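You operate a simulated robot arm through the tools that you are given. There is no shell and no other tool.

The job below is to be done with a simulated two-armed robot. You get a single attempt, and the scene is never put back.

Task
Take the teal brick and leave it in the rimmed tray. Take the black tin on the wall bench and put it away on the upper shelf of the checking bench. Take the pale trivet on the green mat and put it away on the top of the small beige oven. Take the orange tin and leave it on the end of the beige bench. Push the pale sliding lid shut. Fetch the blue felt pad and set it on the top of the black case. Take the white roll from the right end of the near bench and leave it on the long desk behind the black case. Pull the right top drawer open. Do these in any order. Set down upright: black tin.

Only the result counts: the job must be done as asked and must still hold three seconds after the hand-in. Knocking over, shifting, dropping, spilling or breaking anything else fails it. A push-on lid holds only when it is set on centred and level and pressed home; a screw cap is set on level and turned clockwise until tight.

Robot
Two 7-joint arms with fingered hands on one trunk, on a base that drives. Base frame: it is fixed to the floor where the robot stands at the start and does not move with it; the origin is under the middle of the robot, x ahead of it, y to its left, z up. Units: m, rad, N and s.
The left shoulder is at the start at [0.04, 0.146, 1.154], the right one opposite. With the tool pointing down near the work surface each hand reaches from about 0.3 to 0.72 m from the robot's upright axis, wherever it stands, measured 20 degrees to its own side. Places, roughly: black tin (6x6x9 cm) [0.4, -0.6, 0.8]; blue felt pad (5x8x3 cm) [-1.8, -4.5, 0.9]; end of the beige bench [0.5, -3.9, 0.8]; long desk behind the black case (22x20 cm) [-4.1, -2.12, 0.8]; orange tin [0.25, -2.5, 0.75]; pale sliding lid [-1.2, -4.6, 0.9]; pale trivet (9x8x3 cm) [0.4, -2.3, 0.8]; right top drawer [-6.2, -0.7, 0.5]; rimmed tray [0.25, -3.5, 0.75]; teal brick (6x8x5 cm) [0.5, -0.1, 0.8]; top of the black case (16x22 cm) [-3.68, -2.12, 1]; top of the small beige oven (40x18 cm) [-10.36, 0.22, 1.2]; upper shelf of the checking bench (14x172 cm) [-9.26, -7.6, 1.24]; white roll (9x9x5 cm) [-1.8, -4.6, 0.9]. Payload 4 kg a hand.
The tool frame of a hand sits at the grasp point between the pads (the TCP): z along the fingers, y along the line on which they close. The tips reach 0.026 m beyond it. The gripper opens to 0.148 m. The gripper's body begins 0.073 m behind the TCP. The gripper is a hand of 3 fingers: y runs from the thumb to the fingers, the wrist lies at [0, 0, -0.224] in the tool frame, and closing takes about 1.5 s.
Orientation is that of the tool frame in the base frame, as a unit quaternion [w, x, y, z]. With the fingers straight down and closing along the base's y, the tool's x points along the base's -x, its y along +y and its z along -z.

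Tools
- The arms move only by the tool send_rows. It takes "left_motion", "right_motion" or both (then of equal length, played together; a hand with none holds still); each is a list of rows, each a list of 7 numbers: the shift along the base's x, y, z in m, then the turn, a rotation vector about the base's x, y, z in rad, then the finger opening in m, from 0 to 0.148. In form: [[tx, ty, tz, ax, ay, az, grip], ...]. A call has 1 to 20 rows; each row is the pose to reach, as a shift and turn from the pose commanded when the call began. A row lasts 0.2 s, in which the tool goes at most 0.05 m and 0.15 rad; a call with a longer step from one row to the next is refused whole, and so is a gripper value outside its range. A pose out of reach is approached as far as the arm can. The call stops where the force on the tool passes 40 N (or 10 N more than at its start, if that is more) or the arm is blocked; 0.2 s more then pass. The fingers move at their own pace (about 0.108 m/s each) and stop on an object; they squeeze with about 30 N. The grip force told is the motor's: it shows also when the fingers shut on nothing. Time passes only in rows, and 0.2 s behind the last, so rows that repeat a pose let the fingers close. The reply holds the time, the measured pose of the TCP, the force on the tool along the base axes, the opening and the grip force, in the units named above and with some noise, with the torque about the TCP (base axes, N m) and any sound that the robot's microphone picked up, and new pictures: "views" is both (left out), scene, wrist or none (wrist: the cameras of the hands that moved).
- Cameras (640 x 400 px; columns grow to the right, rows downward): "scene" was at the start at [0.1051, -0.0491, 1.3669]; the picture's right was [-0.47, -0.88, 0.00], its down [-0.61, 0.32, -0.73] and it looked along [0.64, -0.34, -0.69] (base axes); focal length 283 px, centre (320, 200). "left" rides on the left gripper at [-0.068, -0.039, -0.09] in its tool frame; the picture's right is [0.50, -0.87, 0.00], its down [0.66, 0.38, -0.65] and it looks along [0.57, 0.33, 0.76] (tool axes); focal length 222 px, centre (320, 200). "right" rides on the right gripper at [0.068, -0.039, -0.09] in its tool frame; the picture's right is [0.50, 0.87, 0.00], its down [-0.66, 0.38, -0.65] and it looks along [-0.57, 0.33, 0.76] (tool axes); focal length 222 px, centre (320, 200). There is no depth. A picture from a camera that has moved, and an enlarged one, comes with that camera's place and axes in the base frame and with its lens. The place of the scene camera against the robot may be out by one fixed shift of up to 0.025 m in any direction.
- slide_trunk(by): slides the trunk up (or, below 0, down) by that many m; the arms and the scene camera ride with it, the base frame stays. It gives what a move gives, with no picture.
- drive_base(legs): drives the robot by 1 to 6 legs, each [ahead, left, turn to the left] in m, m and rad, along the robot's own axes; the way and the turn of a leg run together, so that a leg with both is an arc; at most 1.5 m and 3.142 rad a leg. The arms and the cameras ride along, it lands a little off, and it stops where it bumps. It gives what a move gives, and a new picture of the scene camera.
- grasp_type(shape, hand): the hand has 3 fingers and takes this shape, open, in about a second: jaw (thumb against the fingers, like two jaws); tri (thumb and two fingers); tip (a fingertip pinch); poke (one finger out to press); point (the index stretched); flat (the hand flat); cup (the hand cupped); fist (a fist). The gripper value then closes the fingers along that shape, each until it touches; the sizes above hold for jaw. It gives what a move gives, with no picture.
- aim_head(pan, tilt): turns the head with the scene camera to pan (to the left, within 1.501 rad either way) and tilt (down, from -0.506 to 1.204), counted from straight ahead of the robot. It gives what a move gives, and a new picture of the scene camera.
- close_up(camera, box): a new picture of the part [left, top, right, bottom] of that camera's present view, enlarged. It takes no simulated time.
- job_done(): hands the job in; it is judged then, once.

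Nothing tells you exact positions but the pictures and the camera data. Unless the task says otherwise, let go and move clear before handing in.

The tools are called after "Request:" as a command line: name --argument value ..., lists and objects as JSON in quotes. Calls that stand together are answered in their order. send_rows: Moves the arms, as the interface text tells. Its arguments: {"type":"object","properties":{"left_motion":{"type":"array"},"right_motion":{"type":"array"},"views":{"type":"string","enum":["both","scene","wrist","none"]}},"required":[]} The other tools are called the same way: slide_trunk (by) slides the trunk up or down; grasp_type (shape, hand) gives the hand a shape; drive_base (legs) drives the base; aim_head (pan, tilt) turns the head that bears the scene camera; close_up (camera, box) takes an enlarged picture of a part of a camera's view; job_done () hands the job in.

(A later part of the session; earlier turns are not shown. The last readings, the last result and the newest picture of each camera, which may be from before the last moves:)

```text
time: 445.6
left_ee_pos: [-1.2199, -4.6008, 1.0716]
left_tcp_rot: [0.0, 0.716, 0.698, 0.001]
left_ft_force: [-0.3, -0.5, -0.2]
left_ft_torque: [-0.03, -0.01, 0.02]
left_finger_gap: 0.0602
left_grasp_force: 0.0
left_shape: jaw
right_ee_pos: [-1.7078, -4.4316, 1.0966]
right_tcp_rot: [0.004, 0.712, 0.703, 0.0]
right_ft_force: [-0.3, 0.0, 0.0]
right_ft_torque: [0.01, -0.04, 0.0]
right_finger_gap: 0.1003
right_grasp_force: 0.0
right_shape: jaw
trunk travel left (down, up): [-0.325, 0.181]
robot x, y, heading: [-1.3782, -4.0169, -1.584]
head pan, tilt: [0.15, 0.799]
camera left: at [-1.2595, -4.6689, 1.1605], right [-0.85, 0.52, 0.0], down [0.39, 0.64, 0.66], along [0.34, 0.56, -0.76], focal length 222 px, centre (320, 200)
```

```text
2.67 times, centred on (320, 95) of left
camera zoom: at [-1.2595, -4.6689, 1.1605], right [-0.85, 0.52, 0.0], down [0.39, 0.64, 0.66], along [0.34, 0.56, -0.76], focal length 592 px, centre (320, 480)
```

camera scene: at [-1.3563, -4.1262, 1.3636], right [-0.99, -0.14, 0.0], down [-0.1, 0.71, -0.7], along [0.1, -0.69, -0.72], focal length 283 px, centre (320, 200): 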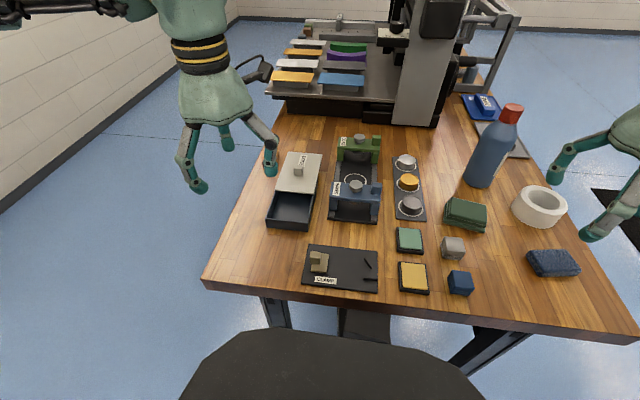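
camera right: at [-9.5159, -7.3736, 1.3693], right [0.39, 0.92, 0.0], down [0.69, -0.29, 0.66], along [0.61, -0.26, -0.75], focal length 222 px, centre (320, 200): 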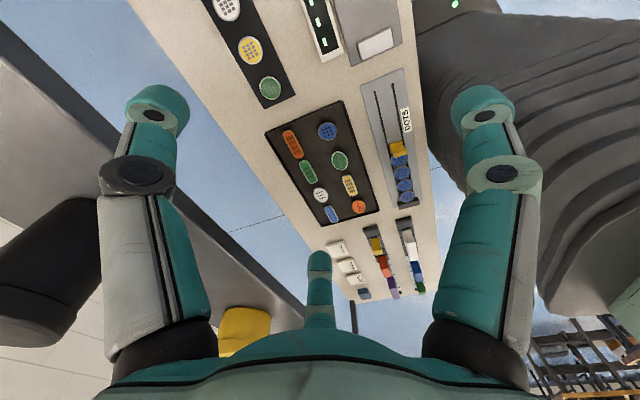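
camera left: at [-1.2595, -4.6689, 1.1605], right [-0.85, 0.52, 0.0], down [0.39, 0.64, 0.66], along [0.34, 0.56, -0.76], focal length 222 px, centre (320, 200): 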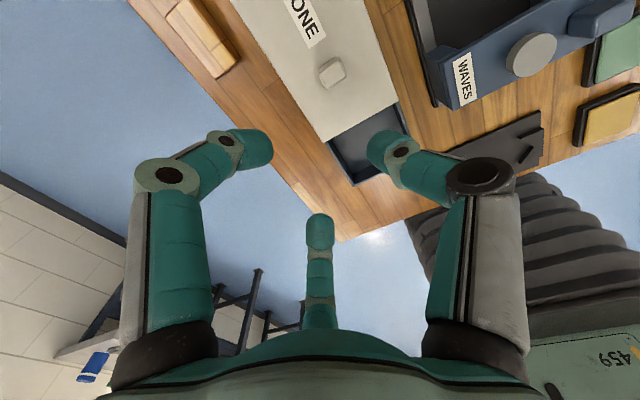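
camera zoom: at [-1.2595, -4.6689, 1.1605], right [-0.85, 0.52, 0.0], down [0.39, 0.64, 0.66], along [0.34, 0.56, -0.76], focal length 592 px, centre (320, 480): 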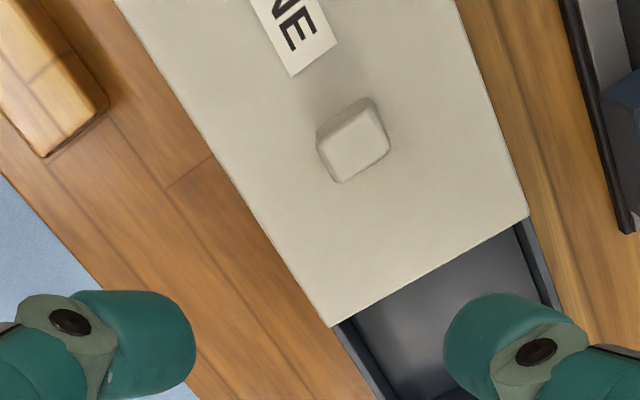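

Knob centre is at [-1.247, -4.623]; lid front edge at y ≈ -4.563. I'll close the fingers, go down just behind the knob, and push the lid toward me.

Request:
send_rows --left_motion '[[-0.015, -0.03, 0, 0, 0, 0, 0.02], [-0.028, -0.06, -0.01, 0, 0, 0, 0.0], [-0.028, -0.062, -0.04, 0, 0, 0, 0.0], [-0.028, -0.062, -0.07, 0, 0, 0, 0.0], [-0.028, -0.062, -0.095, 0, 0, 0, 0.0], [-0.028, -0.062, -0.105, 0, 0, 0, 0.0]]' --views "both"

Request:
close_up --camera "scene" --box '[230, 120, 390, 220]'

```text
time: 447.0
left_ee_pos: [-1.249, -4.6631, 0.9662]
left_tcp_rot: [0.0, 0.716, 0.698, 0.0]
left_ft_force: [-0.4, 0.7, -0.3]
left_ft_torque: [0.02, 0.03, 0.0]
left_finger_gap: 0.0
left_grasp_force: 30.2
left_shape: jaw
right_ee_pos: [-1.7056, -4.4302, 1.0992]
right_tcp_rot: [0.003, 0.711, 0.703, -0.002]
right_ft_force: [1.2, 0.6, 0.2]
right_ft_torque: [0.02, 0.01, -0.02]
right_finger_gap: 0.1001
right_grasp_force: 0.1
right_shape: jaw
trunk travel left (down, up): [-0.325, 0.181]
robot x, y, heading: [-1.3766, -4.0143, -1.584]
head pan, tilt: [0.15, 0.799]
camera scene: at [-1.3558, -4.1253, 1.3637], right [-0.99, -0.14, 0.0], down [-0.1, 0.71, -0.7], along [0.1, -0.69, -0.72], focal length 283 px, centre (320, 200)
camera left: at [-1.2885, -4.7302, 1.0556], right [-0.85, 0.52, 0.0], down [0.39, 0.65, 0.65], along [0.34, 0.56, -0.76], focal length 222 px, centre (320, 200)
```

scene: 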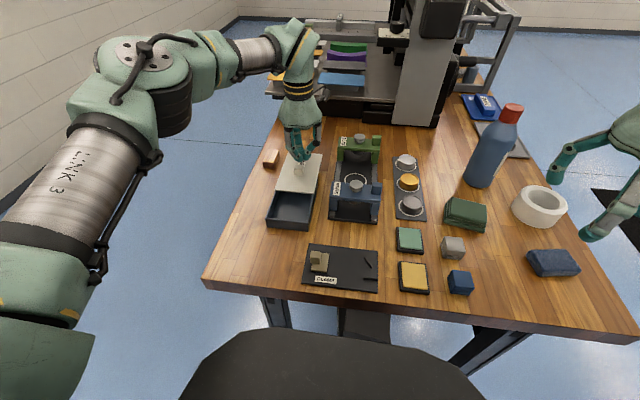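
left: 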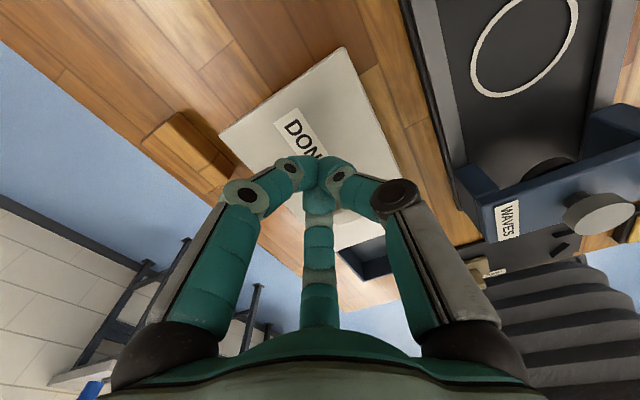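

```text
4.00 times, centred on (310, 170) of scene
camera zoom: at [-1.3558, -4.1253, 1.3637], right [-0.99, -0.14, 0.0], down [-0.1, 0.71, -0.7], along [0.1, -0.69, -0.72], focal length 1131 px, centre (360, 320)
```

zoom: 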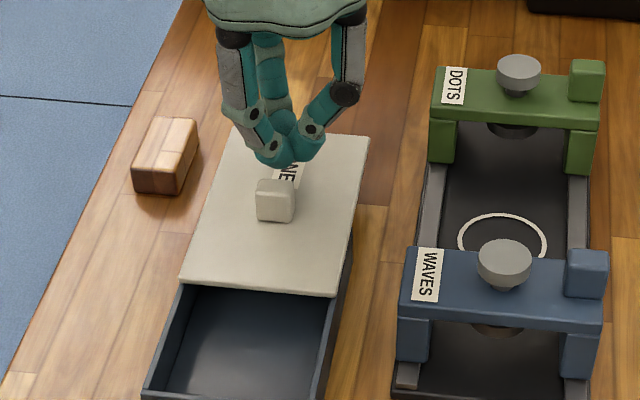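

Tips are right behind the knob. Lowering slightly and pushing the lid toward me.

Request:
send_rows --left_motion '[[0.002, 0, -0.008, 0, 0, 0, 0.0], [0.002, 0.012, -0.008, 0, 0, 0, 0.0], [0.002, 0.024, -0.008, 0, 0, 0, 0.0], [0.002, 0.036, -0.008, 0, 0, 0, 0.0], [0.002, 0.048, -0.008, 0, 0, 0, 0.0]]' --views "none"

Request:
close_up --camera "scene" --box '[230, 130, 390, 230]'

```text
time: 448.2
left_ee_pos: [-1.2459, -4.6146, 0.9597]
left_tcp_rot: [-0.001, 0.715, 0.699, 0.0]
left_ft_force: [-0.1, -0.5, 0.1]
left_ft_torque: [0.02, 0.02, 0.05]
left_finger_gap: 0.0002
left_grasp_force: 30.1
left_shape: jaw
right_ee_pos: [-1.7057, -4.4292, 1.0985]
right_tcp_rot: [0.003, 0.711, 0.703, -0.002]
right_ft_force: [0.5, -0.1, -0.1]
right_ft_torque: [0.0, -0.04, -0.02]
right_finger_gap: 0.1005
right_grasp_force: 0.1
right_shape: jaw
trunk travel left (down, up): [-0.325, 0.181]
robot x, y, heading: [-1.3816, -4.0138, -1.584]
head pan, tilt: [0.15, 0.799]
```

```text
4.00 times, centred on (310, 180) of scene
camera zoom: at [-1.3561, -4.1252, 1.3637], right [-0.99, -0.14, 0.0], down [-0.1, 0.71, -0.7], along [0.1, -0.69, -0.72], focal length 1131 px, centre (360, 280)
```

zoom: 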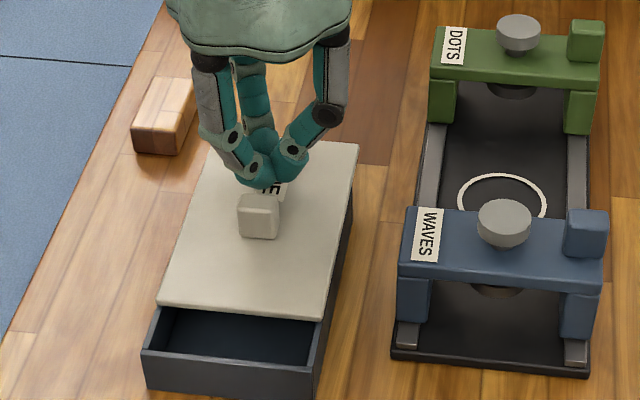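

The lid slides nicely. Continuing until it stops.

Request:
send_rows --left_motion '[[0, 0.01, 0, 0, 0, 0, 0.0], [0, 0.02, 0, 0, 0, 0, 0.0], [0, 0.028, 0, 0, 0, 0, 0.0]]' --views "none"

Request:
close_up --camera "scene" --box '[230, 130, 390, 230]'

```text
time: 449.0
left_ee_pos: [-1.2466, -4.5872, 0.9578]
left_tcp_rot: [0.0, 0.716, 0.698, 0.001]
left_ft_force: [0.1, 0.9, 0.3]
left_ft_torque: [0.0, 0.0, -0.01]
left_finger_gap: 0.0
left_grasp_force: 30.0
left_shape: jaw
right_ee_pos: [-1.7058, -4.4299, 1.0987]
right_tcp_rot: [0.003, 0.711, 0.703, -0.003]
right_ft_force: [-0.1, 0.4, -0.3]
right_ft_torque: [-0.01, -0.02, 0.03]
right_finger_gap: 0.1006
right_grasp_force: 0.0
right_shape: jaw
trunk travel left (down, up): [-0.325, 0.181]
robot x, y, heading: [-1.3809, -4.0171, -1.584]
head pan, tilt: [0.15, 0.799]
```

```text
4.00 times, centred on (310, 180) of scene
camera zoom: at [-1.3564, -4.1254, 1.3636], right [-0.99, -0.14, 0.0], down [-0.1, 0.71, -0.7], along [0.1, -0.69, -0.72], focal length 1131 px, centre (360, 280)
```

zoom: 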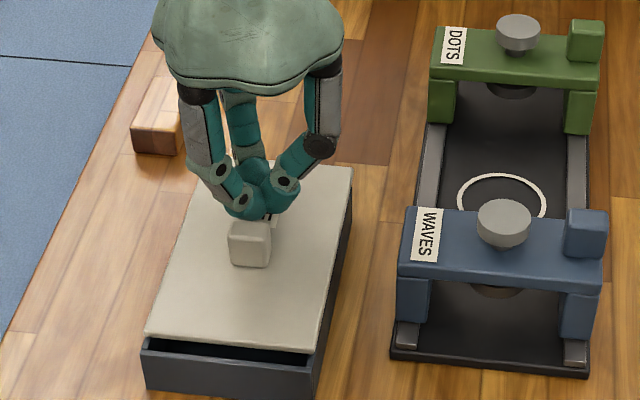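

Request:
send_rows --left_motion '[[0, 0.005, 0, 0, 0, 0, 0.0], [0, 0.01, 0, 0, 0, 0, 0.0], [0, 0.014, 0, 0, 0, 0, 0.0]]' --views "none"

Request:
close_up --camera "scene" --box '[230, 130, 390, 230]'

```text
time: 449.8
left_ee_pos: [-1.2462, -4.5728, 0.9592]
left_tcp_rot: [-0.001, 0.716, 0.699, -0.001]
left_ft_force: [-0.6, 0.6, 0.5]
left_ft_torque: [-0.03, -0.03, 0.02]
left_finger_gap: 0.0
left_grasp_force: 30.4
left_shape: jaw
right_ee_pos: [-1.7062, -4.4303, 1.0985]
right_tcp_rot: [0.002, 0.711, 0.703, -0.002]
right_ft_force: [-0.1, 0.3, 0.0]
right_ft_torque: [0.01, 0.0, 0.02]
right_finger_gap: 0.1003
right_grasp_force: 0.1
right_shape: jaw
trunk travel left (down, up): [-0.325, 0.181]
robot x, y, heading: [-1.3785, -4.0162, -1.583]
head pan, tilt: [0.15, 0.799]
```

```text
4.00 times, centred on (310, 180) of scene
camera zoom: at [-1.3563, -4.1256, 1.3636], right [-0.99, -0.14, 0.0], down [-0.1, 0.71, -0.7], along [0.1, -0.69, -0.72], focal length 1131 px, centre (360, 280)
```

zoom: 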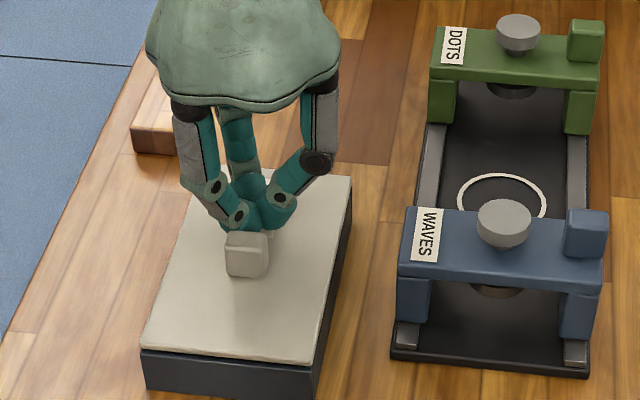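

Request:
send_rows --left_motion '[[0, 0.003, 0, 0, 0, 0, 0.0], [0, 0.006, 0, 0, 0, 0, 0.0]]' --views "none"

Request:
close_up --camera "scene" --box '[250, 150, 370, 225]'

```text
time: 450.4
left_ee_pos: [-1.2462, -4.5684, 0.9599]
left_tcp_rot: [0.0, 0.715, 0.699, -0.002]
left_ft_force: [-0.1, -4.6, 2.7]
left_ft_torque: [-0.01, -0.03, -0.05]
left_finger_gap: 0.0
left_grasp_force: 30.1
left_shape: jaw
right_ee_pos: [-1.7065, -4.4314, 1.0989]
right_tcp_rot: [0.003, 0.711, 0.703, -0.001]
right_ft_force: [0.8, -0.3, 0.0]
right_ft_torque: [-0.02, 0.02, -0.04]
right_finger_gap: 0.1002
right_grasp_force: 0.0
right_shape: jaw
trunk travel left (down, up): [-0.325, 0.181]
robot x, y, heading: [-1.3807, -4.018, -1.583]
head pan, tilt: [0.15, 0.799]
```

```text
5.33 times, centred on (310, 188) of scene
camera zoom: at [-1.3564, -4.1264, 1.3636], right [-0.99, -0.14, 0.0], down [-0.1, 0.71, -0.7], along [0.1, -0.69, -0.72], focal length 1508 px, centre (373, 267)
```

zoom: 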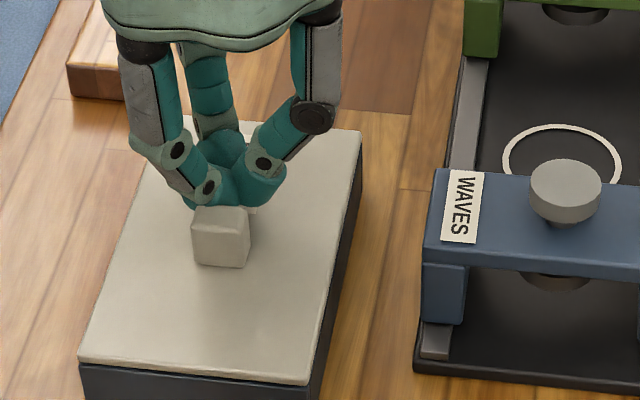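

It met the stop (about 5 N). One tiny extra push to be sure, then retreat.

Request:
send_rows --left_motion '[[0, 0.003, 0, 0, 0, 0, 0.0], [0, 0.003, 0, 0, 0, 0, 0.0]]' --views "none"

Request:
send_rows --left_motion '[[0, -0.015, 0.002, 0, 0, 0, 0.0], [0, -0.025, 0.03, 0, 0, 0, 0.0], [0, -0.025, 0.07, 0, 0, 0, 0.0], [0, 0.0, 0.11, 0, 0, 0, 0.0], [0, 0.04, 0.14, 0, 0, 0, 0.03], [0.02, 0.08, 0.145, 0, 0, 0, 0.06], [0.04, 0.12, 0.145, 0, 0, 0, 0.1]]' --views "scene"

Request:
close_up --camera "scene" --box '[230, 130, 390, 230]'

```text
time: 451.0
left_ee_pos: [-1.2461, -4.5657, 0.9591]
left_tcp_rot: [0.0, 0.716, 0.698, -0.001]
left_ft_force: [-0.6, -15.6, 7.2]
left_ft_torque: [-0.09, -0.06, -0.13]
left_finger_gap: 0.0
left_grasp_force: 29.8
left_shape: jaw
right_ee_pos: [-1.7065, -4.4317, 1.0972]
right_tcp_rot: [0.002, 0.711, 0.703, -0.001]
right_ft_force: [-0.4, 0.4, 0.8]
right_ft_torque: [-0.01, 0.01, 0.05]
right_finger_gap: 0.1003
right_grasp_force: 0.0
right_shape: jaw
trunk travel left (down, up): [-0.325, 0.181]
robot x, y, heading: [-1.3796, -4.0175, -1.583]
head pan, tilt: [0.15, 0.799]
```

```text
time: 452.6
left_ee_pos: [-1.2072, -4.4449, 1.1054]
left_tcp_rot: [-0.001, 0.716, 0.699, -0.001]
left_ft_force: [0.2, -0.1, 0.0]
left_ft_torque: [0.0, 0.04, -0.01]
left_finger_gap: 0.0995
left_grasp_force: 0.1
left_shape: jaw
right_ee_pos: [-1.7045, -4.4296, 1.099]
right_tcp_rot: [0.004, 0.712, 0.702, -0.003]
right_ft_force: [-1.0, 0.9, -0.1]
right_ft_torque: [0.0, 0.03, 0.02]
right_finger_gap: 0.1006
right_grasp_force: 0.0
right_shape: jaw
trunk travel left (down, up): [-0.325, 0.181]
robot x, y, heading: [-1.3785, -4.0121, -1.586]
head pan, tilt: [0.15, 0.799]
camera scene: at [-1.3549, -4.1243, 1.3637], right [-0.99, -0.14, 0.0], down [-0.1, 0.71, -0.7], along [0.1, -0.69, -0.72], focal length 283 px, centre (320, 200)
```

scene: 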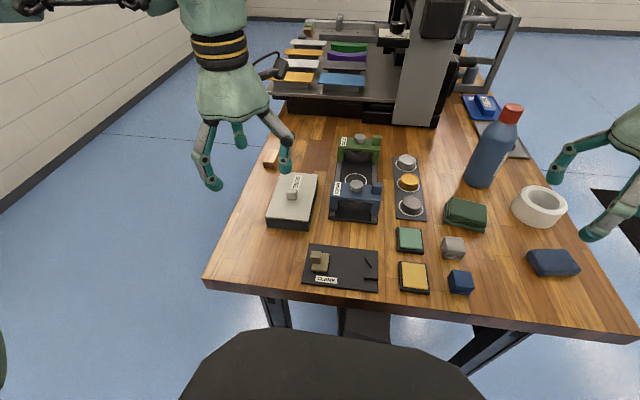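

```text
4.00 times, centred on (310, 180) of scene
camera zoom: at [-1.3549, -4.1243, 1.3637], right [-0.99, -0.14, 0.0], down [-0.1, 0.71, -0.7], along [0.1, -0.69, -0.72], focal length 1131 px, centre (360, 280)
```

zoom: 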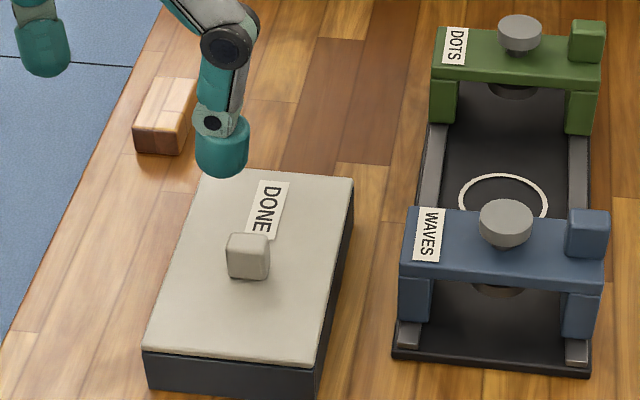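

The lid is fully shut ("DONE" box). Next the white roll: at about [-1.756, -4.596], top 0.923, with a bottle and cloth nearby. I'll shift right a little and hover the right hand over it.

Request:
drive_base --legs '[[0, -0.12, 0.012]]'

Request:
send_rows --right_motion '[[0.0, -0.03, 0, 0, 0, -0.12, 0.148], [0.01, -0.06, 0, 0, 0, -0.24, 0.148], [0.03, -0.09, 0, 0, 0, -0.36, 0.148], [0.05, -0.12, 0, 0, 0, -0.48, 0.148], [0.065, -0.15, 0, 0, 0, -0.6, 0.148], [0.067, -0.165, -0.02, 0, 0, -0.6, 0.148]]' --views "both"

Request:
close_up --camera "right" --box '[200, 20, 440, 170]'

```text
time: 453.8
left_ee_pos: [-1.3219, -4.4432, 1.1049]
left_tcp_rot: [0.0, 0.71, 0.704, -0.001]
left_ft_force: [0.3, -0.1, -0.7]
left_ft_torque: [-0.01, -0.02, 0.0]
left_finger_gap: 0.0997
left_grasp_force: 0.0
left_shape: jaw
right_ee_pos: [-1.8202, -4.4349, 1.0984]
right_tcp_rot: [0.003, 0.707, 0.707, -0.001]
right_ft_force: [0.2, -0.7, 0.3]
right_ft_torque: [0.0, 0.01, -0.01]
right_finger_gap: 0.1004
right_grasp_force: 0.0
right_shape: jaw
trunk travel left (down, up): [-0.325, 0.181]
robot x, y, heading: [-1.5006, -4.0147, -1.571]
head pan, tilt: [0.15, 0.799]
camera scene: at [-1.4738, -4.1246, 1.3636], right [-0.99, -0.15, 0.0], down [-0.11, 0.71, -0.7], along [0.1, -0.69, -0.72], focal length 283 px, centre (320, 200)
```

scene: 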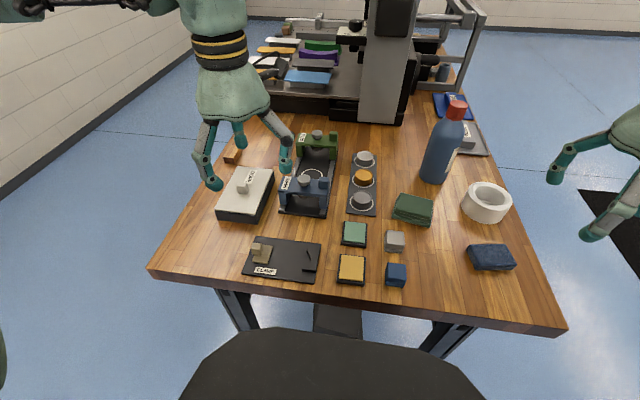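

```text
time: 455.2
left_ee_pos: [-1.3226, -4.4437, 1.1045]
left_tcp_rot: [0.0, 0.711, 0.703, 0.0]
left_ft_force: [-0.4, -0.5, 0.4]
left_ft_torque: [0.01, -0.02, 0.0]
left_finger_gap: 0.0996
left_grasp_force: 0.1
left_shape: jaw
right_ee_pos: [-1.755, -4.5976, 1.078]
right_tcp_rot: [0.004, 0.885, 0.466, -0.002]
right_ft_force: [0.2, -0.2, 0.1]
right_ft_torque: [0.0, -0.02, 0.05]
right_finger_gap: 0.1483
right_grasp_force: 0.1
right_shape: jaw
trunk travel left (down, up): [-0.325, 0.181]
robot x, y, heading: [-1.4949, -4.012, -1.575]
head pan, tilt: [0.15, 0.799]
camera scene: at [-1.476, -4.1254, 1.3636], right [-0.99, -0.15, 0.0], down [-0.11, 0.71, -0.7], along [0.11, -0.69, -0.72], focal length 283 px, centre (320, 200)
camera right: at [-1.7492, -4.5182, 1.1682], right [1.0, -0.08, 0.0], down [-0.06, -0.75, 0.66], along [-0.05, -0.66, -0.75], focal length 222 px, centre (320, 200)
```

scene: 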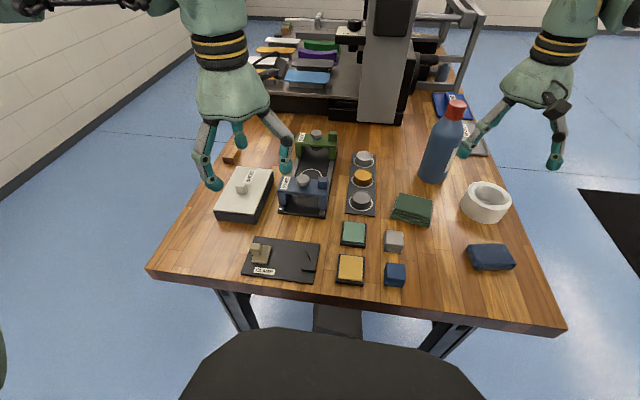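
right: 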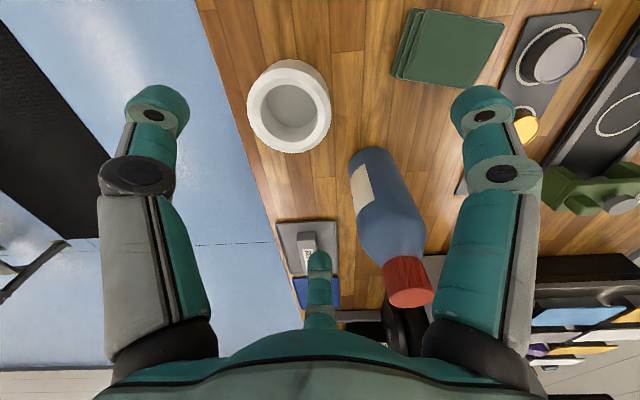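

```text
2.67 times, centred on (320, 95) of right
camera zoom: at [-1.7492, -4.5182, 1.1682], right [1.0, -0.08, 0.0], down [-0.06, -0.75, 0.66], along [-0.05, -0.66, -0.75], focal length 592 px, centre (320, 480)
```

zoom: 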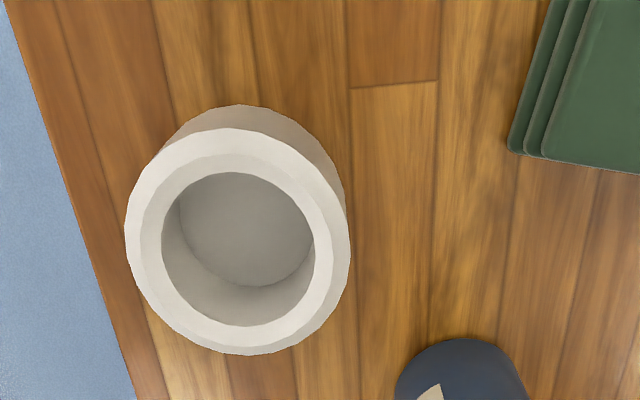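

Roll centre from the wrist camera: [-1.789, -4.599]. Lowering around it.

Request:
send_rows --right_motion '[[-0.02, -0.002, -0.03, 0, 0, 0, 0.145], [-0.0334, -0.0027, -0.07, 0, 0, 0, 0.145], [-0.0334, -0.0027, -0.11, 0, 0, 0, 0.145], [-0.0334, -0.0027, -0.14, 0, 0, 0, 0.145], [-0.0334, -0.0027, -0.16, 0, 0, 0, 0.145], [-0.0334, -0.0027, -0.168, 0, 0, 0, 0.145]]' --views "both"

```text
time: 456.6
left_ee_pos: [-1.3229, -4.4434, 1.1049]
left_tcp_rot: [-0.002, 0.711, 0.703, 0.0]
left_ft_force: [-0.3, 0.5, 0.0]
left_ft_torque: [0.0, -0.01, -0.03]
left_finger_gap: 0.0998
left_grasp_force: 0.2
left_shape: jaw
right_ee_pos: [-1.7953, -4.5879, 0.9192]
right_tcp_rot: [0.003, 0.884, 0.467, -0.002]
right_ft_force: [-0.5, -0.2, 0.1]
right_ft_torque: [0.0, -0.04, 0.03]
right_finger_gap: 0.1452
right_grasp_force: 0.0
right_shape: jaw
right hand out of reach, approached as far as the arm can: row 4, 5, 6
trunk travel left (down, up): [-0.325, 0.181]
robot x, y, heading: [-1.4994, -4.014, -1.569]
head pan, tilt: [0.15, 0.799]
camera scene: at [-1.4752, -4.125, 1.3636], right [-0.99, -0.15, 0.0], down [-0.11, 0.71, -0.7], along [0.11, -0.69, -0.72], focal length 283 px, centre (320, 200)
camera right: at [-1.7891, -4.5084, 1.0089], right [1.0, -0.08, 0.0], down [-0.06, -0.75, 0.66], along [-0.05, -0.66, -0.75], focal length 222 px, centre (320, 200)
```

scene: 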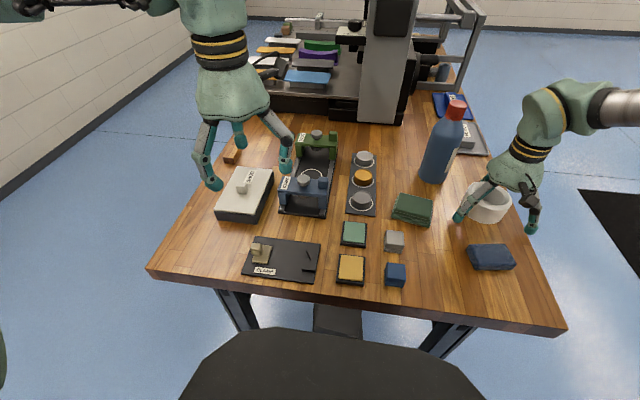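
right: 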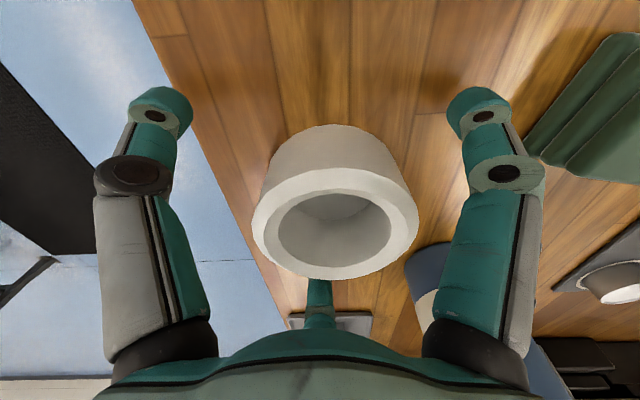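

The arm is at its reach limit slightly off-centre. I'll raise, move the base 4 cm closer, and come down again.

Request:
send_rows --right_motion '[[0, 0, 0.04, 0, 0, 0, 0.145], [0, 0, 0.08, 0, 0, 0, 0.145]]' --views "none"

Request:
drive_base --legs '[[0.05, -0.03, 0]]'

Request:
close_up --camera "right" --box '[200, 80, 440, 230]'

```text
time: 457.2
left_ee_pos: [-1.323, -4.4423, 1.105]
left_tcp_rot: [-0.001, 0.711, 0.704, 0.0]
left_ft_force: [0.4, -0.7, 0.5]
left_ft_torque: [-0.01, 0.0, 0.01]
left_finger_gap: 0.0995
left_grasp_force: 0.2
left_shape: jaw
right_ee_pos: [-1.7932, -4.587, 1.0012]
right_tcp_rot: [0.002, 0.884, 0.467, -0.003]
right_ft_force: [-1.2, 0.2, -0.1]
right_ft_torque: [0.01, 0.0, 0.02]
right_finger_gap: 0.145
right_grasp_force: 0.1
right_shape: jaw
trunk travel left (down, up): [-0.325, 0.181]
robot x, y, heading: [-1.4981, -4.0141, -1.567]
head pan, tilt: [0.15, 0.799]
```

```text
time: 458.2
left_ee_pos: [-1.35, -4.4883, 1.1065]
left_tcp_rot: [0.0, 0.71, 0.704, -0.002]
left_ft_force: [0.5, 0.8, 0.4]
left_ft_torque: [-0.06, 0.02, 0.01]
left_finger_gap: 0.0997
left_grasp_force: 0.0
left_shape: jaw
right_ee_pos: [-1.8203, -4.6347, 1.004]
right_tcp_rot: [0.004, 0.884, 0.467, -0.004]
right_ft_force: [-0.2, 0.6, -0.9]
right_ft_torque: [-0.03, -0.01, 0.01]
right_finger_gap: 0.145
right_grasp_force: 0.0
right_shape: jaw
trunk travel left (down, up): [-0.325, 0.181]
robot x, y, heading: [-1.5298, -4.0639, -1.571]
head pan, tilt: [0.15, 0.799]
camera scene: at [-1.502, -4.1697, 1.3639], right [-0.99, -0.15, 0.0], down [-0.11, 0.71, -0.7], along [0.1, -0.69, -0.72], focal length 283 px, centre (320, 200)
```

scene: 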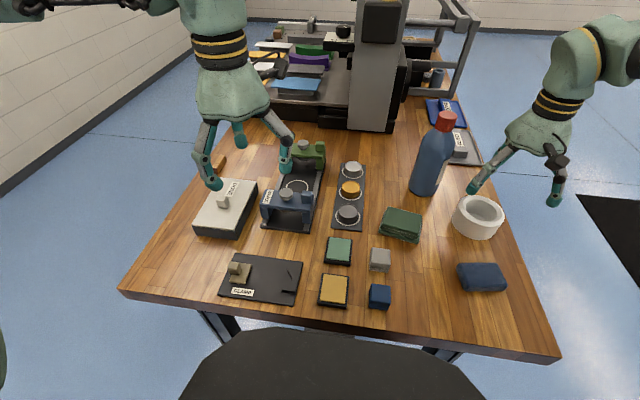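

```text
2.67 times, centred on (320, 155) of right
camera zoom: at [-1.8151, -4.5553, 1.0932], right [1.0, -0.07, 0.0], down [-0.05, -0.75, 0.66], along [-0.05, -0.66, -0.75], focal length 592 px, centre (320, 320)
```

zoom: 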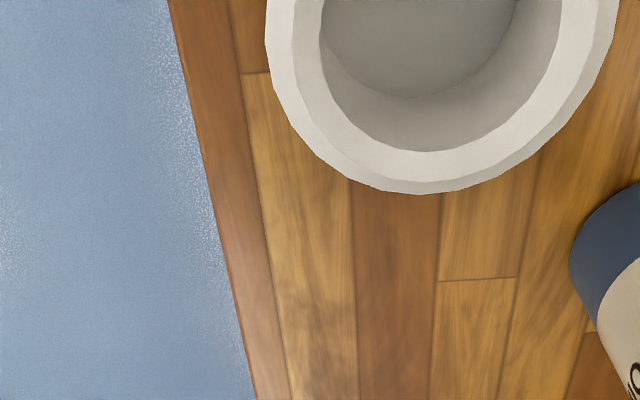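

Request:
send_rows --right_motion '[[0.02, 0.02, 0, 0, 0, 0, 0.145], [0.0335, 0.032, -0.02, 0, 0, 0, 0.145], [0.0335, 0.032, -0.05, 0, 0, 0, 0.145], [0.0335, 0.032, -0.08, 0, 0, 0, 0.145], [0.0335, 0.032, -0.097, 0, 0, 0, 0.145], [0.0335, 0.032, -0.097, 0, 0, 0, 0.145]]' --views "both"

```text
time: 459.6
left_ee_pos: [-1.3506, -4.4899, 1.1062]
left_tcp_rot: [0.0, 0.711, 0.703, -0.001]
left_ft_force: [-0.3, 0.1, -0.7]
left_ft_torque: [-0.01, 0.0, 0.0]
left_finger_gap: 0.0994
left_grasp_force: 0.0
left_shape: jaw
right_ee_pos: [-1.7888, -4.6054, 0.9092]
right_tcp_rot: [0.007, 0.885, 0.466, -0.004]
right_ft_force: [-5.7, -4.7, 34.3]
right_ft_torque: [1.38, -0.75, -0.01]
right_finger_gap: 0.1444
right_grasp_force: 0.1
right_shape: jaw
trunk travel left (down, up): [-0.325, 0.181]
robot x, y, heading: [-1.5306, -4.0635, -1.572]
head pan, tilt: [0.15, 0.799]
camera scene: at [-1.5035, -4.1708, 1.3642], right [-0.99, -0.15, 0.0], down [-0.11, 0.71, -0.7], along [0.1, -0.69, -0.72], focal length 283 px, centre (320, 200)
camera right: at [-1.7838, -4.5264, 0.9984], right [1.0, -0.08, 0.0], down [-0.06, -0.74, 0.67], along [-0.05, -0.66, -0.75], focal length 222 px, centre (320, 200)
```

scene: 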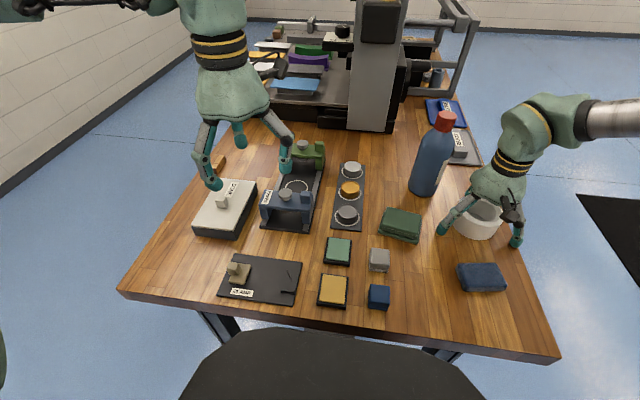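
right: 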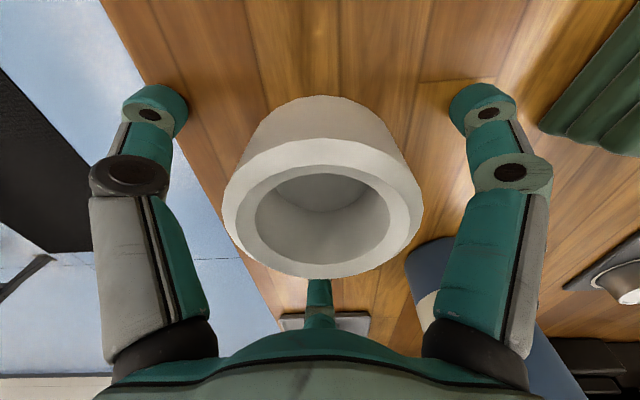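

Fingertips touch the bench; raising 6 mm and closing on the roll.

Request:
send_rows --right_motion '[[0, 0, 0.006, 0, 0, 0, 0.145], [0, 0, 0.007, 0, 0, 0, 0.12], [0, 0, 0.007, 0, 0, 0, 0.09], [0, 0, 0.007, 0, 0, 0, 0.06], [0, 0, 0.007, 0, 0, 0, 0.03], [0, 0, 0.007, 0, 0, 0, 0.0], [0, 0, 0.007, 0, 0, 0, 0.0], [0, 0, 0.007, 0, 0, 0, 0.0]]' --views "wrist"

```text
time: 461.4
left_ee_pos: [-1.3515, -4.4911, 1.1046]
left_tcp_rot: [0.0, 0.711, 0.704, -0.001]
left_ft_force: [-0.8, 0.5, -0.4]
left_ft_torque: [0.01, 0.0, -0.01]
left_finger_gap: 0.0995
left_grasp_force: 0.0
left_shape: jaw
right_ee_pos: [-1.7895, -4.6047, 0.9115]
right_tcp_rot: [0.003, 0.884, 0.467, -0.003]
right_ft_force: [0.9, 1.5, 6.2]
right_ft_torque: [0.2, -0.36, 0.0]
right_finger_gap: 0.0836
right_grasp_force: 29.8
right_shape: jaw
trunk travel left (down, up): [-0.325, 0.181]
robot x, y, heading: [-1.531, -4.0636, -1.571]
head pan, tilt: [0.15, 0.799]
camera right: at [-1.7836, -4.5259, 1.0014], right [1.0, -0.07, 0.0], down [-0.05, -0.75, 0.66], along [-0.05, -0.66, -0.75], focal length 222 px, centre (320, 200)
```

right: 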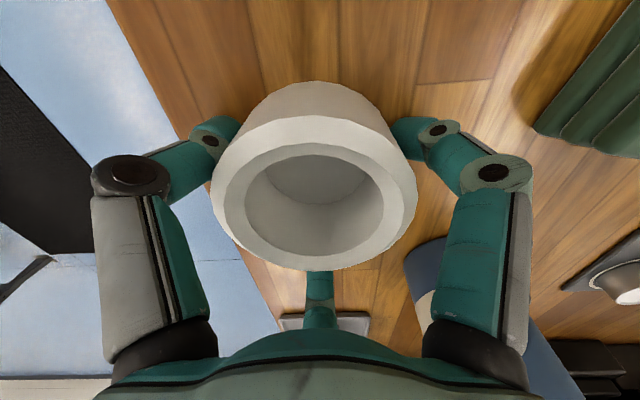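

Gripped (gap 0.084, 30 N). Lifting carefully.

Request:
send_rows --right_motion '[[0, 0, 0.01, 0, 0, 0, 0.0], [0, 0, 0.025, 0, 0, 0, 0.0], [0, 0, 0.05, 0, 0, 0, 0.0], [0, 0.0, 0.08, 0, 0, 0, 0.0]]' --views "both"

```text
time: 462.4
left_ee_pos: [-1.3521, -4.4912, 1.1051]
left_tcp_rot: [-0.001, 0.71, 0.704, -0.001]
left_ft_force: [-0.4, -0.4, -0.4]
left_ft_torque: [-0.01, 0.04, -0.03]
left_finger_gap: 0.0995
left_grasp_force: 0.0
left_shape: jaw
right_ee_pos: [-1.7897, -4.6029, 0.991]
right_tcp_rot: [0.003, 0.884, 0.468, -0.002]
right_ft_force: [0.1, -0.7, -0.9]
right_ft_torque: [0.01, -0.01, 0.03]
right_finger_gap: 0.084
right_grasp_force: 30.1
right_shape: jaw
trunk travel left (down, up): [-0.325, 0.181]
robot x, y, heading: [-1.5285, -4.063, -1.564]
head pan, tilt: [0.15, 0.799]
camera scene: at [-1.5041, -4.1729, 1.3637], right [-0.99, -0.15, 0.0], down [-0.11, 0.71, -0.7], along [0.11, -0.69, -0.72], focal length 283 px, centre (320, 200)
camera right: at [-1.7839, -4.5245, 1.0805], right [1.0, -0.07, 0.0], down [-0.05, -0.75, 0.66], along [-0.05, -0.66, -0.75], focal length 222 px, centre (320, 200)
```

scene: 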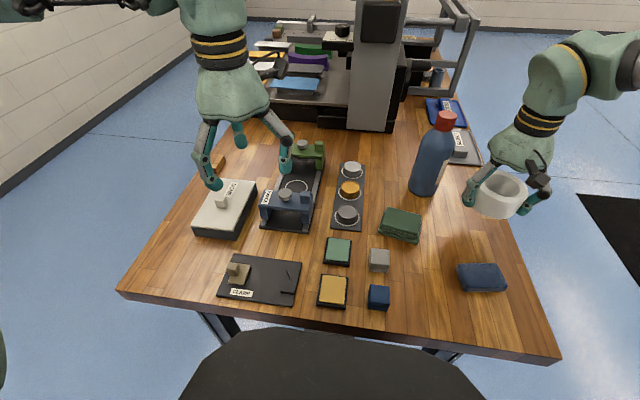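
right: 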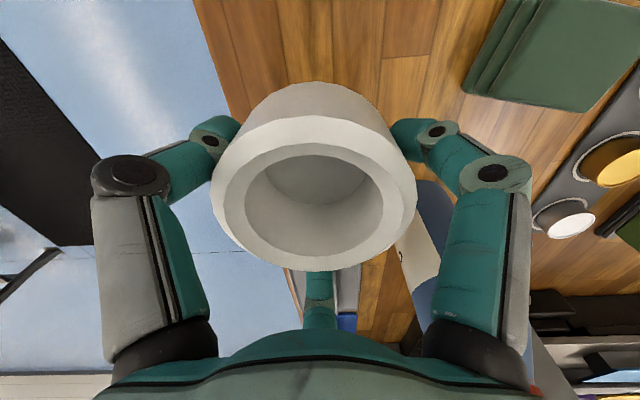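

Roll held level. Raising and tucking it, then shifting right so the left hand is over the blue pad.

Request:
send_rows --right_motion '[[0, 0.01, 0.04, 0, 0, 0, 0.0], [0, 0.03, 0.08, 0, 0, 0, 0.0], [0, 0.06, 0.11, 0, 0, 0, 0.0], [-0.02, 0.1, 0.11, 0, 0, 0, 0.0], [-0.04, 0.14, 0.11, 0, 0, 0, 0.0]]' --views "none"

Request:
drive_base --legs '[[-0.07, 0, 0], [0, -0.38, 0]]'

Request:
close_up --camera "left" --box '[0, 0, 640, 400]'

```text
time: 463.6
left_ee_pos: [-1.353, -4.4911, 1.1059]
left_tcp_rot: [0.002, 0.71, 0.704, -0.001]
left_ft_force: [-0.2, -0.1, 0.4]
left_ft_torque: [-0.01, -0.02, 0.0]
left_finger_gap: 0.0994
left_grasp_force: 0.0
left_shape: jaw
right_ee_pos: [-1.8309, -4.4644, 1.1005]
right_tcp_rot: [0.003, 0.884, 0.468, -0.003]
right_ft_force: [-0.3, 1.6, -1.5]
right_ft_torque: [-0.04, -0.03, -0.02]
right_finger_gap: 0.0834
right_grasp_force: 29.8
right_shape: jaw
trunk travel left (down, up): [-0.325, 0.181]
robot x, y, heading: [-1.5279, -4.0607, -1.57]
head pan, tilt: [0.15, 0.799]
```

```text
time: 466.6
left_ee_pos: [-1.7215, -4.4228, 1.1045]
left_tcp_rot: [0.0, 0.708, 0.707, -0.001]
left_ft_force: [-0.1, 0.7, -0.4]
left_ft_torque: [0.0, 0.0, 0.02]
left_finger_gap: 0.0997
left_grasp_force: 0.0
left_shape: jaw
right_ee_pos: [-2.2021, -4.3997, 1.0996]
right_tcp_rot: [0.002, 0.882, 0.47, -0.004]
right_ft_force: [0.3, 1.2, -0.7]
right_ft_torque: [0.0, -0.01, 0.03]
right_finger_gap: 0.0838
right_grasp_force: 29.9
right_shape: jaw
trunk travel left (down, up): [-0.325, 0.181]
robot x, y, heading: [-1.9039, -3.9952, -1.56]
head pan, tilt: [0.15, 0.799]
camera scene: at [-1.8769, -4.1054, 1.3636], right [-0.99, -0.16, 0.0], down [-0.11, 0.71, -0.7], along [0.11, -0.69, -0.72], focal length 283 px, centre (320, 200)
```

scene: 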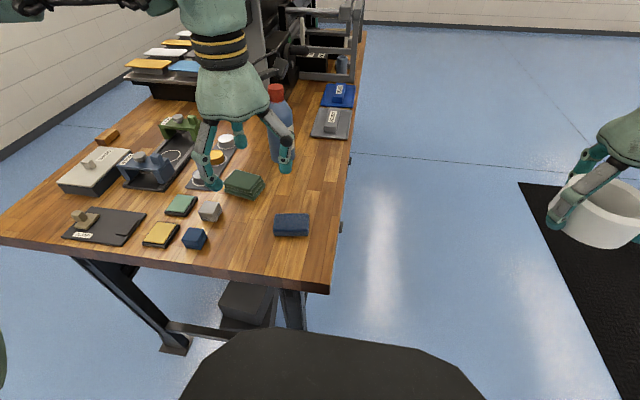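

```text
1.00 times, centred on (320, 200) of left (not enlarged: the box is as wide or as high as the picture)
camera zoom: at [-1.7606, -4.4914, 1.1949], right [-0.87, 0.5, 0.0], down [0.38, 0.65, 0.65], along [0.33, 0.57, -0.76], focal length 222 px, centre (320, 200)
```

zoom: 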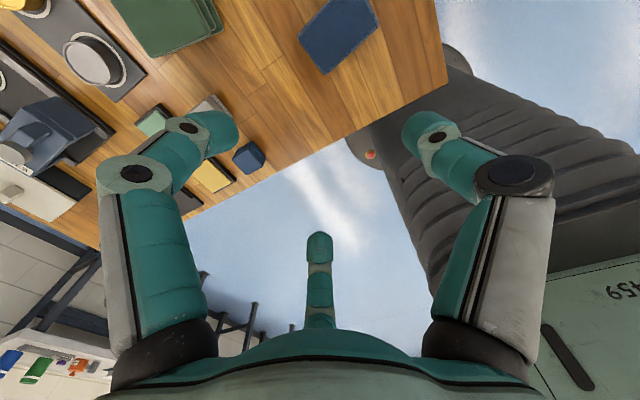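

Request:
send_rows --left_motion '[[-0.02, -0.02, -0.03, 0, 0, 0, 0.1], [-0.0454, -0.0396, -0.06, 0, 0, 0, 0.1], [-0.0454, -0.0396, -0.09, 0, 0, 0, 0.1]]' --views "none"

Request:
close_up --camera "left" --box '[200, 30, 440, 180]'

```text
time: 467.4
left_ee_pos: [-1.766, -4.4609, 1.0129]
left_tcp_rot: [0.0, 0.708, 0.707, 0.0]
left_ft_force: [0.3, -0.6, 0.6]
left_ft_torque: [0.01, 0.03, 0.0]
left_finger_gap: 0.0994
left_grasp_force: 0.1
left_shape: jaw
right_ee_pos: [-2.2009, -4.4004, 1.1009]
right_tcp_rot: [0.003, 0.882, 0.471, -0.003]
right_ft_force: [0.2, 0.7, -0.8]
right_ft_torque: [-0.02, -0.03, 0.02]
right_finger_gap: 0.0838
right_grasp_force: 29.9
right_shape: jaw
trunk travel left (down, up): [-0.325, 0.181]
robot x, y, heading: [-1.9032, -3.9976, -1.564]
head pan, tilt: [0.15, 0.799]
```

```text
2.67 times, centred on (320, 105) of left
camera zoom: at [-1.8053, -4.5302, 1.1026], right [-0.87, 0.5, 0.0], down [0.38, 0.65, 0.65], along [0.33, 0.57, -0.76], focal length 592 px, centre (320, 453)
```

zoom: 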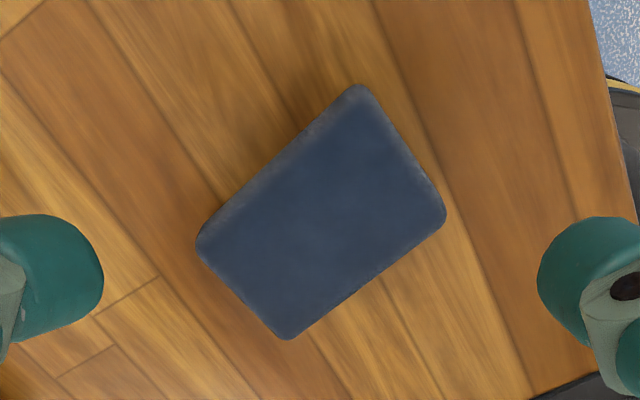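

Pad centre is [-1.767, -4.465], ~7.5×5 cm, long side nearly along x. For this thin pad I'd like to check whether the "tip" pinch shape suits better; testing it in free air.

Request:
grasp_type --hand "left" --shape "tip"

Request:
close_up --camera "left" --box '[0, 0, 640, 400]'

Request:
send_rows --left_motion '[[0, 0, 0.02, 0, 0, 0, 0.1], [0, 0, 0.04, 0, 0, 0, 0.05], [0, 0, 0.04, 0, 0, 0, 0.05], [0, 0, 0.04, 0, 0, 0, 0.05]]' --views "wrist"

```text
time: 468.3
left_ee_pos: [-1.7666, -4.4622, 1.0147]
left_tcp_rot: [0.0, 0.708, 0.707, -0.001]
left_ft_force: [0.0, -1.2, -0.1]
left_ft_torque: [0.0, -0.03, 0.02]
left_finger_gap: 0.1479
left_grasp_force: 0.1
left_shape: tip
right_ee_pos: [-2.2021, -4.4015, 1.1002]
right_tcp_rot: [0.002, 0.883, 0.47, -0.003]
right_ft_force: [-0.5, -0.4, -0.8]
right_ft_torque: [-0.02, 0.0, -0.02]
right_finger_gap: 0.0837
right_grasp_force: 29.7
right_shape: jaw
trunk travel left (down, up): [-0.325, 0.181]
robot x, y, heading: [-1.9034, -3.9926, -1.564]
head pan, tilt: [0.15, 0.799]
```

```text
1.00 times, centred on (320, 200) of left (not enlarged: the box is as wide or as high as the picture)
camera zoom: at [-1.8058, -4.5303, 1.103], right [-0.87, 0.5, 0.0], down [0.38, 0.65, 0.65], along [0.33, 0.57, -0.76], focal length 222 px, centre (320, 200)
```

zoom: 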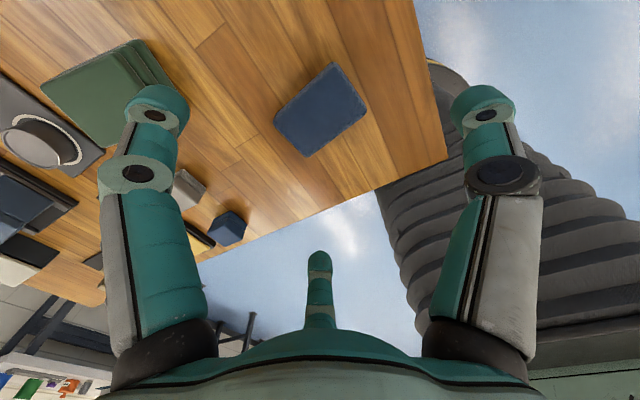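

```text
time: 469.3
left_ee_pos: [-1.7682, -4.4623, 1.0557]
left_tcp_rot: [-0.001, 0.707, 0.707, -0.001]
left_ft_force: [-0.3, -0.3, 0.4]
left_ft_torque: [0.01, -0.02, -0.03]
left_finger_gap: 0.0504
left_grasp_force: 0.1
left_shape: tip
right_ee_pos: [-2.2022, -4.4009, 1.0994]
right_tcp_rot: [0.002, 0.882, 0.471, -0.003]
right_ft_force: [-0.6, -0.6, -1.5]
right_ft_torque: [0.03, 0.0, 0.01]
right_finger_gap: 0.0838
right_grasp_force: 29.9
right_shape: jaw
trunk travel left (down, up): [-0.325, 0.181]
robot x, y, heading: [-1.8954, -3.9953, -1.568]
head pan, tilt: [0.15, 0.799]
camera left: at [-1.8066, -4.5305, 1.1451], right [-0.87, 0.5, 0.0], down [0.38, 0.65, 0.65], along [0.33, 0.57, -0.76], focal length 222 px, centre (320, 200)
```

left: 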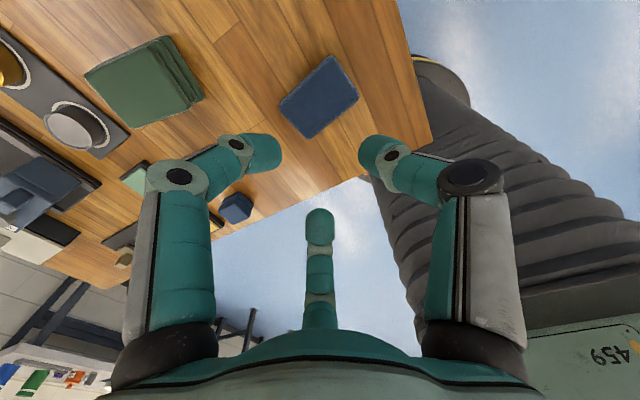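

All shapes share this geometry, so I'll go back to "jaw" and turn the hand about -79° so the thumb meets the pad's long side and the fingers its opposite corners.

Request:
grasp_type --hand "left" --shape "jaw"

Request:
send_rows --left_motion '[[0, 0, 0, 0, 0, -0.14, 0.12], [0, 0, 0, 0, 0, -0.28, 0.12], [0, 0, 0, 0, 0, -0.42, 0.12], [0, 0, 0, 0, 0, -0.56, 0.12], [0, 0, 0, 0, 0, -0.7, 0.12], [0, 0, 0, 0, 0, -0.84, 0.12], [0, 0, 0, 0, 0, -0.98, 0.12], [0, 0, 0, 0, 0, -1.12, 0.12], [0, 0, 0, 0, 0, -1.26, 0.12], [0, 0, 0, 0, 0, -1.384, 0.12]]' --views "wrist"

```text
time: 470.2
left_ee_pos: [-1.7686, -4.4629, 1.0535]
left_tcp_rot: [-0.001, 0.708, 0.706, -0.001]
left_ft_force: [0.1, 1.1, -0.3]
left_ft_torque: [-0.04, 0.0, 0.01]
left_finger_gap: 0.1479
left_grasp_force: 0.1
left_shape: jaw
right_ee_pos: [-2.2014, -4.4014, 1.1002]
right_tcp_rot: [0.002, 0.883, 0.47, -0.002]
right_ft_force: [-0.1, -0.7, -2.2]
right_ft_torque: [-0.01, 0.02, 0.02]
right_finger_gap: 0.0837
right_grasp_force: 30.2
right_shape: jaw
trunk travel left (down, up): [-0.325, 0.181]
robot x, y, heading: [-1.9031, -3.997, -1.562]
head pan, tilt: [0.15, 0.799]
```

```text
time: 472.4
left_ee_pos: [-1.7684, -4.4626, 1.0559]
left_tcp_rot: [-0.001, 0.996, 0.091, -0.001]
left_ft_force: [0.5, 0.1, 0.7]
left_ft_torque: [0.01, 0.03, -0.02]
left_finger_gap: 0.1204
left_grasp_force: 0.0
left_shape: jaw
right_ee_pos: [-2.202, -4.4009, 1.1018]
right_tcp_rot: [0.003, 0.883, 0.47, -0.003]
right_ft_force: [0.2, -0.5, -0.8]
right_ft_torque: [-0.01, 0.0, 0.0]
right_finger_gap: 0.0836
right_grasp_force: 30.1
right_shape: jaw
trunk travel left (down, up): [-0.325, 0.181]
robot x, y, heading: [-1.8999, -3.9957, -1.56]
head pan, tilt: [0.15, 0.799]
camera left: at [-1.8413, -4.4372, 1.1453], right [0.34, 0.94, 0.0], down [0.71, -0.25, 0.65], along [0.62, -0.22, -0.76], focal length 222 px, centre (320, 200)
```

left: 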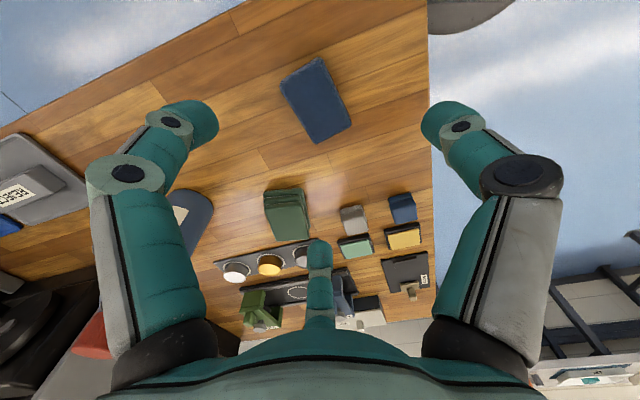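

Yaw achieved; the thumb now faces the near long side. Lowering to the bench and closing gradually.

Request:
send_rows --left_motion '[[-0.0016, -0.007, -0.03, 0, 0, 0, 0.12], [-0.0016, -0.007, -0.07, 0, 0, 0, 0.12], [-0.0016, -0.007, -0.11, 0, 0, 0, 0.12], [-0.0016, -0.007, -0.135, 0, 0, 0, 0.12], [-0.0016, -0.007, -0.142, 0, 0, 0, 0.12], [-0.0016, -0.007, -0.142, 0, 0, 0, 0.12]]' --views "wrist"

```text
time: 473.8
left_ee_pos: [-1.7693, -4.4699, 0.9137]
left_tcp_rot: [-0.001, 0.996, 0.092, -0.001]
left_ft_force: [0.4, 0.8, -0.1]
left_ft_torque: [-0.01, 0.04, 0.01]
left_finger_gap: 0.1202
left_grasp_force: 0.0
left_shape: jaw
right_ee_pos: [-2.2015, -4.4006, 1.1005]
right_tcp_rot: [0.002, 0.883, 0.47, -0.003]
right_ft_force: [-0.7, -0.5, -1.2]
right_ft_torque: [-0.01, -0.02, -0.01]
right_finger_gap: 0.0838
right_grasp_force: 30.2
right_shape: jaw
trunk travel left (down, up): [-0.325, 0.181]
robot x, y, heading: [-1.9025, -3.9944, -1.566]
head pan, tilt: [0.15, 0.799]
camera left: at [-1.8433, -4.4448, 1.0028], right [0.33, 0.94, 0.0], down [0.71, -0.25, 0.65], along [0.62, -0.22, -0.76], focal length 222 px, centre (320, 200)
```

left: 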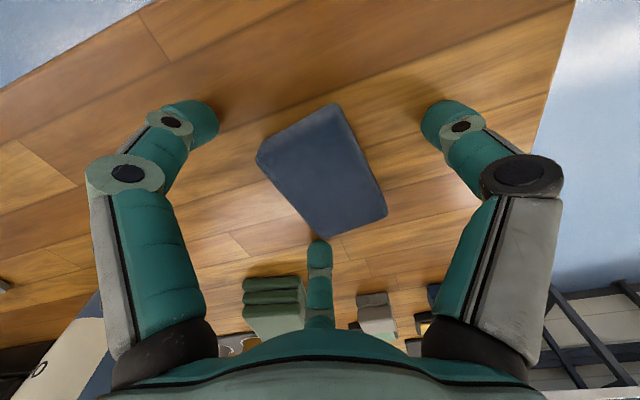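

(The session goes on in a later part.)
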